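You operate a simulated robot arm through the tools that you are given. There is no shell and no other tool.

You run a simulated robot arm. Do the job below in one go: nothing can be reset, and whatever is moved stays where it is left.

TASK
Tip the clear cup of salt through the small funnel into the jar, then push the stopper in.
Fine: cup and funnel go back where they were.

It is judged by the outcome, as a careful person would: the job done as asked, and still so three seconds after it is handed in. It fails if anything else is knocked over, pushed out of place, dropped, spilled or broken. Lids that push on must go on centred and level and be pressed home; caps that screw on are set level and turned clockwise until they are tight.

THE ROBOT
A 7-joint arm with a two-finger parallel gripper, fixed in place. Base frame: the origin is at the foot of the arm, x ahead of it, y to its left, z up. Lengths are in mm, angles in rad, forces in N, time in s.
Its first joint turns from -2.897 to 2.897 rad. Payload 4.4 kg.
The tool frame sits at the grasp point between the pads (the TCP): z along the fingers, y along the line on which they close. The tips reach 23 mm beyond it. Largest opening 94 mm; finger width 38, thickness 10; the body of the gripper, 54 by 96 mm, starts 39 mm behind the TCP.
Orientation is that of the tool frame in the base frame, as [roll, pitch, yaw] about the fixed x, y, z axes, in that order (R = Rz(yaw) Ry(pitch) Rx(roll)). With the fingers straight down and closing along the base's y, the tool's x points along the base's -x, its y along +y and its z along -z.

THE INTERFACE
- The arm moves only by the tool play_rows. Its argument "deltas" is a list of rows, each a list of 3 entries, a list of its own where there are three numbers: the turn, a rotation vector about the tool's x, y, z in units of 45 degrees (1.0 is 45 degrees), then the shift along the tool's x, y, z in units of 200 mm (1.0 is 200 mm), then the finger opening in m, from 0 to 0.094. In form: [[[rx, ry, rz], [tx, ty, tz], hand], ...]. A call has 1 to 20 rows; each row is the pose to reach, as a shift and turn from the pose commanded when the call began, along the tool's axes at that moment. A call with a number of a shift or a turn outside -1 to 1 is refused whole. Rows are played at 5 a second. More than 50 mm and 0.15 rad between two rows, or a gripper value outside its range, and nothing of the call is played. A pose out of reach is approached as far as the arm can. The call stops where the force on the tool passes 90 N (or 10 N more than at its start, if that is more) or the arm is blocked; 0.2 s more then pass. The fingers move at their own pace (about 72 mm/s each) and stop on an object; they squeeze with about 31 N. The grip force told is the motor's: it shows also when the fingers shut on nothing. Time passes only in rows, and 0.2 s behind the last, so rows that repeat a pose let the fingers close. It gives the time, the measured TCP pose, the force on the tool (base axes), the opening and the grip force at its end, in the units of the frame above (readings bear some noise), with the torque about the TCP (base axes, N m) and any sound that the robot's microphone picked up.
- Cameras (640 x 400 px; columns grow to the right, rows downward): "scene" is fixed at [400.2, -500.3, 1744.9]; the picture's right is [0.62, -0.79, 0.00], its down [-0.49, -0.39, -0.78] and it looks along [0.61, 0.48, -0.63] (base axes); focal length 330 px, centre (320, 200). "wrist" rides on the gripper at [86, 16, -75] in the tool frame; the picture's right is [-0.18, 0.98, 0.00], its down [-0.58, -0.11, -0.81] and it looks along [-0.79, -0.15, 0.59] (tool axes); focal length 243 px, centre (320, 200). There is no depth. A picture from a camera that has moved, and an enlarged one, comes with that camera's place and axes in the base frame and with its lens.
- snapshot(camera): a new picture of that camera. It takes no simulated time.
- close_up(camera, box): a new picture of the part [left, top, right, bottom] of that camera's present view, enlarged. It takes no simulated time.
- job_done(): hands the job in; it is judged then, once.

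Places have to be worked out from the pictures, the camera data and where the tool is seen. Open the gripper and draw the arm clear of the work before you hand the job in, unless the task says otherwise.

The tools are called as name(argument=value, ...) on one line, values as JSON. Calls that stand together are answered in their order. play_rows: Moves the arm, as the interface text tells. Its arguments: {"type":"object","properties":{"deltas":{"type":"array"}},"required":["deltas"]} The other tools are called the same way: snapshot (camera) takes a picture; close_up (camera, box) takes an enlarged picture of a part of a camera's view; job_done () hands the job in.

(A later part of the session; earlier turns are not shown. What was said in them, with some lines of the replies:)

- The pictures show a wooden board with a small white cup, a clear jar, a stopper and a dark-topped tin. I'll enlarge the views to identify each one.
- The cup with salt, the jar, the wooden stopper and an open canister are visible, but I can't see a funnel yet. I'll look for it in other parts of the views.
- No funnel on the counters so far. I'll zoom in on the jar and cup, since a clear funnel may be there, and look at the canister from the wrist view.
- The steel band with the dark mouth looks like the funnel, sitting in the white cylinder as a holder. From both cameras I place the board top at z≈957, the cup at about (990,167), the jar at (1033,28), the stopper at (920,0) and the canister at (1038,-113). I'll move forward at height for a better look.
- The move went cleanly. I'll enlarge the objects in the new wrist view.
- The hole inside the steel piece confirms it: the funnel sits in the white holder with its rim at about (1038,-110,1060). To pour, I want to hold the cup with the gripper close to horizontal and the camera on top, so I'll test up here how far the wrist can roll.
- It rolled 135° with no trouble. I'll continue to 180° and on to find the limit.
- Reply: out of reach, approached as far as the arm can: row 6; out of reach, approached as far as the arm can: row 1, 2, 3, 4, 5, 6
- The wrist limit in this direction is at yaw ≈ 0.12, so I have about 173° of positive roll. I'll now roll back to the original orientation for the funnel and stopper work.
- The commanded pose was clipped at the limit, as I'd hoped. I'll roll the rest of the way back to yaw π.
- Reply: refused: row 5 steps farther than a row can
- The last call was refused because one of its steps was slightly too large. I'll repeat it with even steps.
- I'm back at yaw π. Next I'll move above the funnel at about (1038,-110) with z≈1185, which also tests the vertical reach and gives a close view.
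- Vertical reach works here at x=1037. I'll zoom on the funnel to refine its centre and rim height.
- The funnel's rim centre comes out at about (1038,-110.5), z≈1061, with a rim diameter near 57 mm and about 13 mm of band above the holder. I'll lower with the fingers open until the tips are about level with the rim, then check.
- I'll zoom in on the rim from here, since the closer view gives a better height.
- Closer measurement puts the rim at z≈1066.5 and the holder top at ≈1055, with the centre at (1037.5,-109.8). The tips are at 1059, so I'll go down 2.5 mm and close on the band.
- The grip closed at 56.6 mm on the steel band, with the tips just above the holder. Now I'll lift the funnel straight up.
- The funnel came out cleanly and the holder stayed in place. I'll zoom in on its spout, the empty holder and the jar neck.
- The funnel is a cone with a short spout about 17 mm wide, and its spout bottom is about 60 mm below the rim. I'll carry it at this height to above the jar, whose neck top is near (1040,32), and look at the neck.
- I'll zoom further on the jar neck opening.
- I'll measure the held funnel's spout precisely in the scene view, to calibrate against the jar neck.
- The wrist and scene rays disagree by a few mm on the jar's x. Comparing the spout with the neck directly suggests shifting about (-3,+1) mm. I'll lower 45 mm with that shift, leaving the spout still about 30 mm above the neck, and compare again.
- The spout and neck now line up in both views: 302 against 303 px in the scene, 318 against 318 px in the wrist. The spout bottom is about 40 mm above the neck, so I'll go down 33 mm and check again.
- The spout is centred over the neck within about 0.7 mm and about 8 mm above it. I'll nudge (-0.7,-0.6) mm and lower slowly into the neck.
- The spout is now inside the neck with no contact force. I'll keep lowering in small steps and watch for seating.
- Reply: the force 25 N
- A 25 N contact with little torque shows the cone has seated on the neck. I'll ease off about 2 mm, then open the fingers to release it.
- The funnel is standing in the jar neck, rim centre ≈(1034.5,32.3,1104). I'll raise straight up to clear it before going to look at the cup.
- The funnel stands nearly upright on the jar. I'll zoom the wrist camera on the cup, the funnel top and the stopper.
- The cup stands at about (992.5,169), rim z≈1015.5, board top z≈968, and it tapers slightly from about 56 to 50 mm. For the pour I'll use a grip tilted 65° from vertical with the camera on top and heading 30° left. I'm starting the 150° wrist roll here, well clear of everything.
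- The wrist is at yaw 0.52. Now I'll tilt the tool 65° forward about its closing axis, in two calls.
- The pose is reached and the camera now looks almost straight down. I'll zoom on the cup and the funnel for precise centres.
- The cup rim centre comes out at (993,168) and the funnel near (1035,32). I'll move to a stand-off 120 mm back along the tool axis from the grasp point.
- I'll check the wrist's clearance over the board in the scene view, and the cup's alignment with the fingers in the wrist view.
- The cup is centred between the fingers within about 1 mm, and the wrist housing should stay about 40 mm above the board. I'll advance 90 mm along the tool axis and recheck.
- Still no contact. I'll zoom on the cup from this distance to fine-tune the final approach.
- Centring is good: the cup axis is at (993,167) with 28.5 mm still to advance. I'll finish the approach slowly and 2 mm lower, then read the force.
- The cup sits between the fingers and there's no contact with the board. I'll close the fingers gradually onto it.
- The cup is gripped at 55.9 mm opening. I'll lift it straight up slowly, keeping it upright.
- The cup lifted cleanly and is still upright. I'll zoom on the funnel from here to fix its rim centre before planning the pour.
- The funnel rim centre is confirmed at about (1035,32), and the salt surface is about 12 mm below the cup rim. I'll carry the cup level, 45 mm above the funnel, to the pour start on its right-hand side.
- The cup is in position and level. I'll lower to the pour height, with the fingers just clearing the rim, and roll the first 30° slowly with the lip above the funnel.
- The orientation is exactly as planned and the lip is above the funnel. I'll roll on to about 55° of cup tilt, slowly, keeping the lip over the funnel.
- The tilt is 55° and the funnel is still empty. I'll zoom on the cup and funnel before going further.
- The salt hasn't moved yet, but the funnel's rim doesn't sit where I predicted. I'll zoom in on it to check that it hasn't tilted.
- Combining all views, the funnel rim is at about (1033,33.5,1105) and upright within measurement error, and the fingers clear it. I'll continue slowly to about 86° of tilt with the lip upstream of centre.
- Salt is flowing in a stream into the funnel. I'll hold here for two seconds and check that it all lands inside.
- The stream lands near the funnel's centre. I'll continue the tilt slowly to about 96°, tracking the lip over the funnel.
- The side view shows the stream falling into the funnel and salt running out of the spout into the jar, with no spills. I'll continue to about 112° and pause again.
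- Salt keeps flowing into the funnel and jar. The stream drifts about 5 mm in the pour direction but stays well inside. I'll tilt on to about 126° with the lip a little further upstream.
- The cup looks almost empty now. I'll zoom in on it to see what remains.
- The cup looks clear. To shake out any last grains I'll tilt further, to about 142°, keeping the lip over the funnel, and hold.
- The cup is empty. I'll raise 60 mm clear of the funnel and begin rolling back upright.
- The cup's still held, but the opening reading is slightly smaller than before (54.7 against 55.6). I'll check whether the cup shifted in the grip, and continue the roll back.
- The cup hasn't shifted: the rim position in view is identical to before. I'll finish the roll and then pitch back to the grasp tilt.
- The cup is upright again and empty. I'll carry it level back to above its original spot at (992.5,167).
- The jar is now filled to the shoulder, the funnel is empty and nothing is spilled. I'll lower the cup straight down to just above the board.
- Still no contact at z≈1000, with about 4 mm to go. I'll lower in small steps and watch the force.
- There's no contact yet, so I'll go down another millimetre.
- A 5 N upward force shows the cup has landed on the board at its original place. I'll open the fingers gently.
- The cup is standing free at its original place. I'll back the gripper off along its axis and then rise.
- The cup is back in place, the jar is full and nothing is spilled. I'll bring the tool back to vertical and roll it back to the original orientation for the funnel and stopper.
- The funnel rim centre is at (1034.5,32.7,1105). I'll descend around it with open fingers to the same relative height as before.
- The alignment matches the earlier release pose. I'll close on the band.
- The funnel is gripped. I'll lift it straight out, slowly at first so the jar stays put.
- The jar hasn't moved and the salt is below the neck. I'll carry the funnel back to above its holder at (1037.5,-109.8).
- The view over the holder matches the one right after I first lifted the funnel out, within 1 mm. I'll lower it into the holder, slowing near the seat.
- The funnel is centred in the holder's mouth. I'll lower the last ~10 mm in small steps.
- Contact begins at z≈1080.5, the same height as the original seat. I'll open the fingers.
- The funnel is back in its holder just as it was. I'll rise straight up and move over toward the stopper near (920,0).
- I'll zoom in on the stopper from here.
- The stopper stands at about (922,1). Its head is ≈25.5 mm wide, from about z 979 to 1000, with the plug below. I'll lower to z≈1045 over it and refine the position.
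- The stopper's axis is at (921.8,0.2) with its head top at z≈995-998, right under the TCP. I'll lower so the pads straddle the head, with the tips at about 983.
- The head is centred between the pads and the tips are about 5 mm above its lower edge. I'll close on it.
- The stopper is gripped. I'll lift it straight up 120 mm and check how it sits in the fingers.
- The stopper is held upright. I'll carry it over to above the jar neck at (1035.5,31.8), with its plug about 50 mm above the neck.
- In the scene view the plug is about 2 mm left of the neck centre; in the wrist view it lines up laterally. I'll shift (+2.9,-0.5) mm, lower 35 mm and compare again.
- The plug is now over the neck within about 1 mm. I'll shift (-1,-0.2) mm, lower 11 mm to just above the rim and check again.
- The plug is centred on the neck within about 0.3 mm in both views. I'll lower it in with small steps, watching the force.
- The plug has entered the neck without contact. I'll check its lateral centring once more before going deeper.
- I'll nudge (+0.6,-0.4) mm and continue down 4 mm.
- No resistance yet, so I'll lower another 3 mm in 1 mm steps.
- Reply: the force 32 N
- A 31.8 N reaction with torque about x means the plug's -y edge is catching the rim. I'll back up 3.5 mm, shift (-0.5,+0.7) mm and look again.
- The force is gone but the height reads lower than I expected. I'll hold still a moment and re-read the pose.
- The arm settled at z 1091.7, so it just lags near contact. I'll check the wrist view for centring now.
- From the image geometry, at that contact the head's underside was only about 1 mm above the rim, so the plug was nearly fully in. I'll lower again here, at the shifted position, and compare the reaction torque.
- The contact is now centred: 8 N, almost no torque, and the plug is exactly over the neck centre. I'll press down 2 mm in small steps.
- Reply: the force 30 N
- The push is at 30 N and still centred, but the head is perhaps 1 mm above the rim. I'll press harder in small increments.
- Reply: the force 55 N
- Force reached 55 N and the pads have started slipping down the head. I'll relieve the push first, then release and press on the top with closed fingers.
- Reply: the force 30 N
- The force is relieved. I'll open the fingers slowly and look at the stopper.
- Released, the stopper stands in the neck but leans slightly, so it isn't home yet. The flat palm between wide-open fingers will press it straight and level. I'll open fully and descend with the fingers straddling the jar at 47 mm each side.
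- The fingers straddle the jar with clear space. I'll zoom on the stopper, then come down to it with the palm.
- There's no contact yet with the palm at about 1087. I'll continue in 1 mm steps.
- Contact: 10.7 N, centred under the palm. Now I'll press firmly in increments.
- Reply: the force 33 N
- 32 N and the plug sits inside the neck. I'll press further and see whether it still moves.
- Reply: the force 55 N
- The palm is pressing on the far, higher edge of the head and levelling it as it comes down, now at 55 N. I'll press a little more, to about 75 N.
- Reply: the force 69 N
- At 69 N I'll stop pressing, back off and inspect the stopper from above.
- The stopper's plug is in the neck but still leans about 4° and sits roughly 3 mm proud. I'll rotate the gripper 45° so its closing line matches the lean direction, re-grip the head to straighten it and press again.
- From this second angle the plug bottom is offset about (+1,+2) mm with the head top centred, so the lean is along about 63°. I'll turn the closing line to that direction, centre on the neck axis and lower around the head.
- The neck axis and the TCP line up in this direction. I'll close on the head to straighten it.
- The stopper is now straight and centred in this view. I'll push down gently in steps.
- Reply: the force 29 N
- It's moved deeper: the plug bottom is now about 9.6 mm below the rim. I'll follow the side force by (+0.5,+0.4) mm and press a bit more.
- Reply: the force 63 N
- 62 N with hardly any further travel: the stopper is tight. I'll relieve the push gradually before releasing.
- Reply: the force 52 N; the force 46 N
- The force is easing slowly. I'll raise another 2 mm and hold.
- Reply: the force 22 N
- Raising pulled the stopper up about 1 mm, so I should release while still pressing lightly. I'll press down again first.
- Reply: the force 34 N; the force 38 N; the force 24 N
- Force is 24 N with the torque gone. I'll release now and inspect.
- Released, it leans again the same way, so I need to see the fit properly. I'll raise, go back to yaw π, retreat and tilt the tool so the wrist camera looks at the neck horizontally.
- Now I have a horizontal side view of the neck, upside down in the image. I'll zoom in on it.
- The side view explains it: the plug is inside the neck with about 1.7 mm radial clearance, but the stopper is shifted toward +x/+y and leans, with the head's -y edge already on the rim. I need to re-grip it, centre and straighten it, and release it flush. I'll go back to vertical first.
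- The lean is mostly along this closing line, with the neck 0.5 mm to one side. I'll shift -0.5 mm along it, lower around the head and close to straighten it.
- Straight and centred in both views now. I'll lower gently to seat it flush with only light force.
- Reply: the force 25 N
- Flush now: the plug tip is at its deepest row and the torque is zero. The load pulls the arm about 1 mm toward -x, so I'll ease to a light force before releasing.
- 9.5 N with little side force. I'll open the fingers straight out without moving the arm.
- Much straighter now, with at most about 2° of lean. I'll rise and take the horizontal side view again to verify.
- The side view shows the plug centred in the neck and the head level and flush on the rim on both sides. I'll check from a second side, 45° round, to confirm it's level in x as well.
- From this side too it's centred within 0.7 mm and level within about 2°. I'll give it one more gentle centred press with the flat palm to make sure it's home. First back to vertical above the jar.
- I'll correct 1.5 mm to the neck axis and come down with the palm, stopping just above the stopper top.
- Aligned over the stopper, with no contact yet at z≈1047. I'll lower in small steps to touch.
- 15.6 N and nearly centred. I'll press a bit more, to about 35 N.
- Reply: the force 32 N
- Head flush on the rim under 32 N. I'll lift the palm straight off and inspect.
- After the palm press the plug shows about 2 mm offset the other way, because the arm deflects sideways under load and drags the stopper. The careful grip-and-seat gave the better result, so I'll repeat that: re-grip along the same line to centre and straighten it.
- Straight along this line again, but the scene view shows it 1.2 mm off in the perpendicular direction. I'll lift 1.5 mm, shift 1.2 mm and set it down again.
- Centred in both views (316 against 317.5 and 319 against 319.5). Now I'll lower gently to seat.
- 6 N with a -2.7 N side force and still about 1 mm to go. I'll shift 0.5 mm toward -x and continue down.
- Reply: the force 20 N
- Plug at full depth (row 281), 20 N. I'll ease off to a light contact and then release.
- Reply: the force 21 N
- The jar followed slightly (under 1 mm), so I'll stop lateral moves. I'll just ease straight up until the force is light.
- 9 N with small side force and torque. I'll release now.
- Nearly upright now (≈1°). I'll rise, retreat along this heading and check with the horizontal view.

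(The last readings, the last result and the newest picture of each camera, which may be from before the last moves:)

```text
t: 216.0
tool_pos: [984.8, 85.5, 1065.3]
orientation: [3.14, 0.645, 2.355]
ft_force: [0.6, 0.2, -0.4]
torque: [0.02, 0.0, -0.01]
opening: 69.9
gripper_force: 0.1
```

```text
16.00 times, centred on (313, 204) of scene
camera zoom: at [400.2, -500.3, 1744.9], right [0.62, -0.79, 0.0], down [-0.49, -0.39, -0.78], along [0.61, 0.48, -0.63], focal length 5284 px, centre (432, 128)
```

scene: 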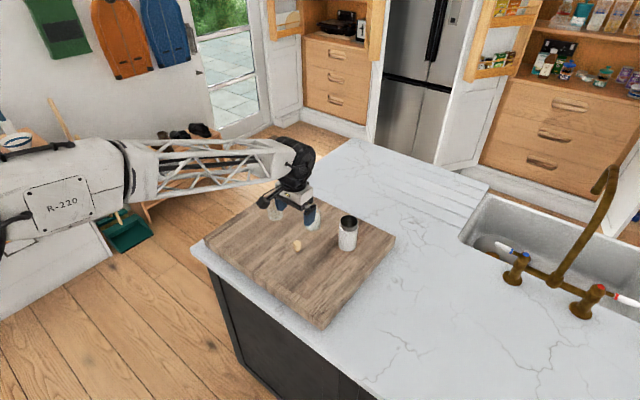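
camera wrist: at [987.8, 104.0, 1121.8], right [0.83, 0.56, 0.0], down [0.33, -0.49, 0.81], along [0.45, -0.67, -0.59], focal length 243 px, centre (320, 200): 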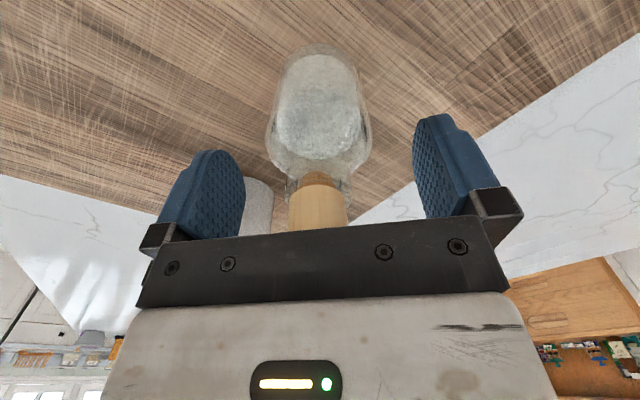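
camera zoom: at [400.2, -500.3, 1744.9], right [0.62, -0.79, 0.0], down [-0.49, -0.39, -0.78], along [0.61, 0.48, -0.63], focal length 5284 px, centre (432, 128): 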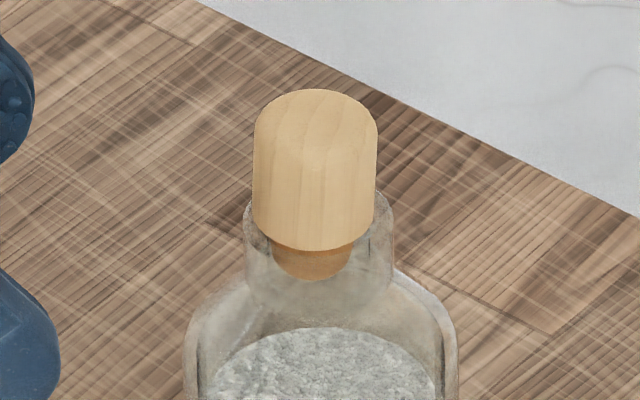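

The head is level and flush on the rim, with the plug centred within 0.2 mm in this view; the scene view shows it upright too. I'll draw the arm up and away.

play_rows(deltas=[[[0, 0, 0], [-0.06, 0, -0.08], 0.07], [[0, 0, 0], [-0.16, 0, -0.21], 0.07], [[0, 0, 0], [-0.27, 0, -0.36], 0.07], [[0, 0, 0], [-0.39, 0, -0.52], 0.07], [[0, 0, 0], [-0.48, 0, -0.64], 0.07], [[0, 0.16, 0], [-0.48, 0, -0.64], 0.07], [[0, 0.32, 0], [-0.48, 0, -0.64], 0.07], [[0, 0.48, 0], [-0.48, 0, -0.64], 0.07], [[0, 0.64, 0], [-0.48, 0, -0.64], 0.07], [[0, 0.8, 0], [-0.48, 0, -0.64], 0.07], [[0, 0.82, 0], [-0.48, 0, -0.64], 0.07]])

play_rows(deltas=[[[0, 0, -0.167], [0.1, 0.1, 0], 0.08], [[0, 0, -0.333], [0.2, 0.0, 0], 0.09], [[0, 0, -0.5], [0.3, -0.1, 0], 0.094], [[0, 0, -0.667], [0.4, -0.2, 0], 0.094], [[0, 0, -0.833], [0.5, -0.3, 0], 0.094], [[0, 0, -1.0], [0.6, -0.4, 0], 0.094], [[0, 0, -1.0], [0.6, -0.5, 0], 0.094], [[0, 0, -1.0], [0.6, -0.6, 0], 0.094], [[0, 0, -1.0], [0.6, -0.7, 0], 0.094], [[0, 0, -1.0], [0.6, -0.7, 0], 0.094]])

snapshot(camera="scene")

snapshot(camera="wrist")

close_up(camera="scene", box=[250, 180, 370, 270])

```text
t: 218.4
tool_pos: [983.6, 84.7, 1224.9]
orientation: [-3.141, -0.003, 2.356]
ft_force: [0.6, 0.5, -0.4]
torque: [0.01, -0.01, 0.01]
opening: 69.9
gripper_force: 0.1
```

```text
t: 220.6
tool_pos: [798.4, 71.8, 1225.1]
orientation: [3.14, 0.0, 3.14]
ft_force: [0.1, 0.9, -0.4]
torque: [0.0, -0.02, 0.01]
opening: 94.0
gripper_force: 0.0
```

```text
taken
```

scene: 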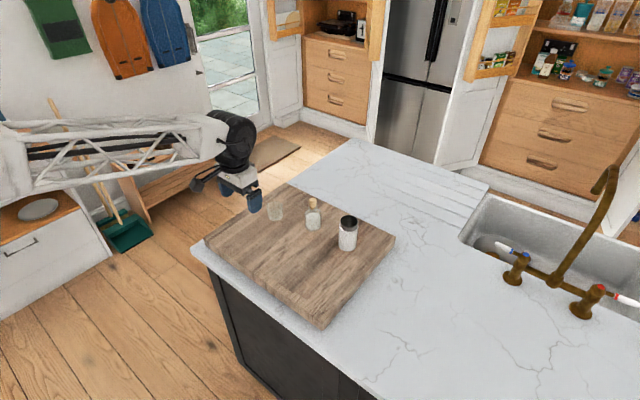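

```text
taken
camera wrist: at [711.0, 87.4, 1298.9], right [0.19, 0.98, 0.0], down [0.58, -0.11, 0.81], along [0.79, -0.15, -0.59], focal length 243 px, centre (320, 200)
```

wrist: 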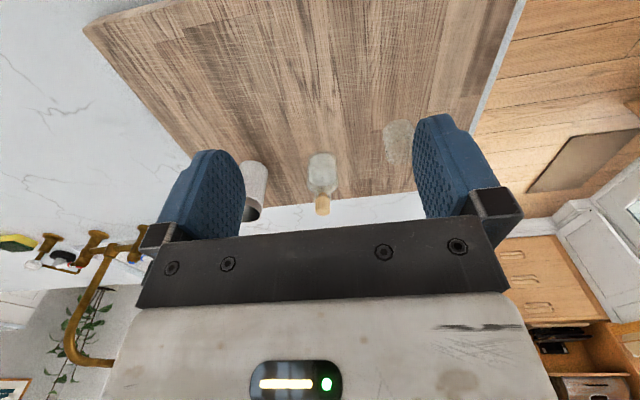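

```text
4.44 times, centred on (310, 225) of scene
camera zoom: at [400.2, -500.3, 1744.9], right [0.62, -0.79, 0.0], down [-0.49, -0.39, -0.78], along [0.61, 0.48, -0.63], focal length 1468 px, centre (364, 89)
```

zoom: 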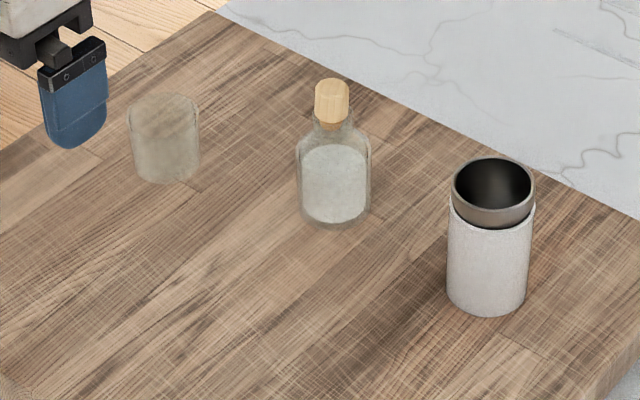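

All items are in place and the arm is clear. A last close look at the funnel and stopper against the original views.

close_up(camera="scene", box=[325, 205, 375, 255])

close_up(camera="scene", box=[295, 190, 335, 235])

close_up(camera="wrist", box=[300, 140, 350, 220])

```text
8.00 times, centred on (350, 230) of scene
camera zoom: at [400.2, -500.3, 1744.9], right [0.62, -0.79, 0.0], down [-0.49, -0.39, -0.78], along [0.61, 0.48, -0.63], focal length 2642 px, centre (80, -40)
```

zoom: 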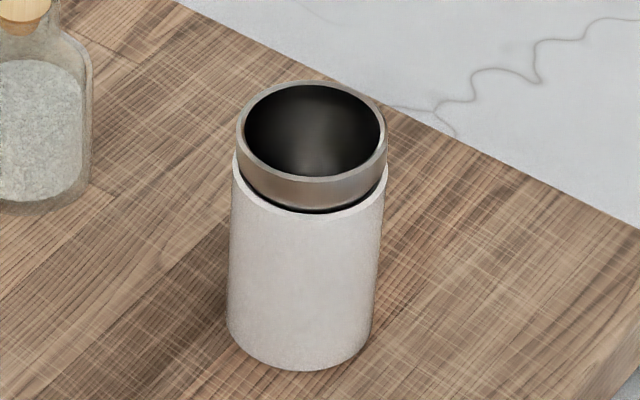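

```text
8.89 times, centred on (315, 212) of scene
camera zoom: at [400.2, -500.3, 1744.9], right [0.62, -0.79, 0.0], down [-0.49, -0.39, -0.78], along [0.61, 0.48, -0.63], focal length 2936 px, centre (364, 89)
```

zoom: 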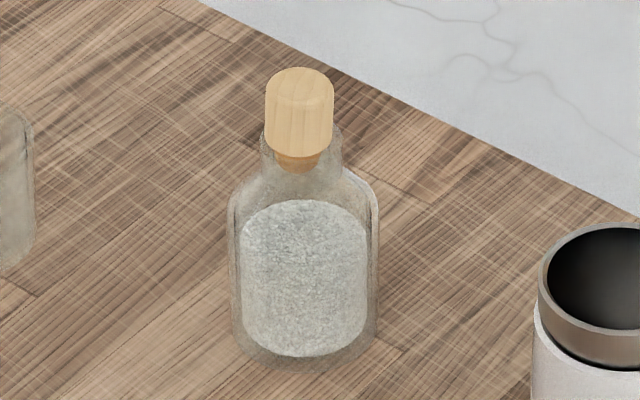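

```text
5.00 times, centred on (325, 180) of wrist
camera zoom: at [711.0, 87.4, 1298.9], right [0.19, 0.98, 0.0], down [0.58, -0.11, 0.81], along [0.79, -0.15, -0.59], focal length 1213 px, centre (295, 300)
```

zoom: 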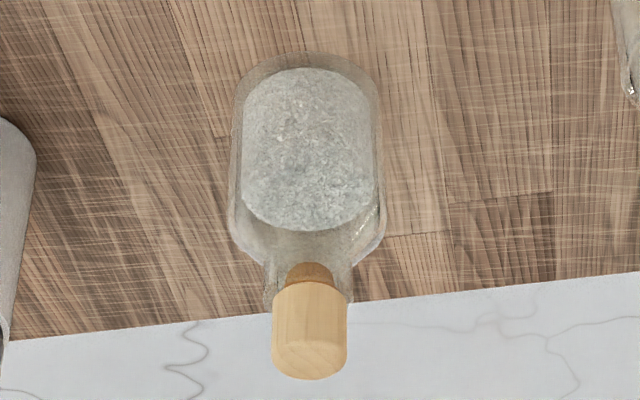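

The job looks finished:
- **Salt:** all of it went into the jar, with none visible anywhere else.
- **Cup and funnel:** both are back where they started.
- **Stopper:** it sits centred and level, with its head flush on the rim.
- **Arm:** it's open and clear of the work.

I'm handing it in.

job_done()

```text
The job is handed in.
```

The salt is in the jar, the stopper is in, and I've handed the job in. I saw no result from the judging.

- **Pour:** all the salt went from the clear cup through the funnel into the jar. I saw none spilled, and the cup is empty.
- **Cup and funnel:** both are back where they started, the cup on its original spot and the funnel in its white holder.
- **Stopper:** it took several tries. It leaned after the first releases, and one press with the gripper's palm dragged it off-centre, so I gripped it again and set it down straight. In the last close views it sat flush on the rim, within about 1 mm of centre and about 1° of level. The neck is wider than the plug, so the stopper rests on the rim and isn't held tight. I last pressed it down with about 20 N.
- **Jar:** while I was seating the stopper, the jar shifted by under 1 mm.
- **Arm:** the gripper is open and the arm is clear of the board.
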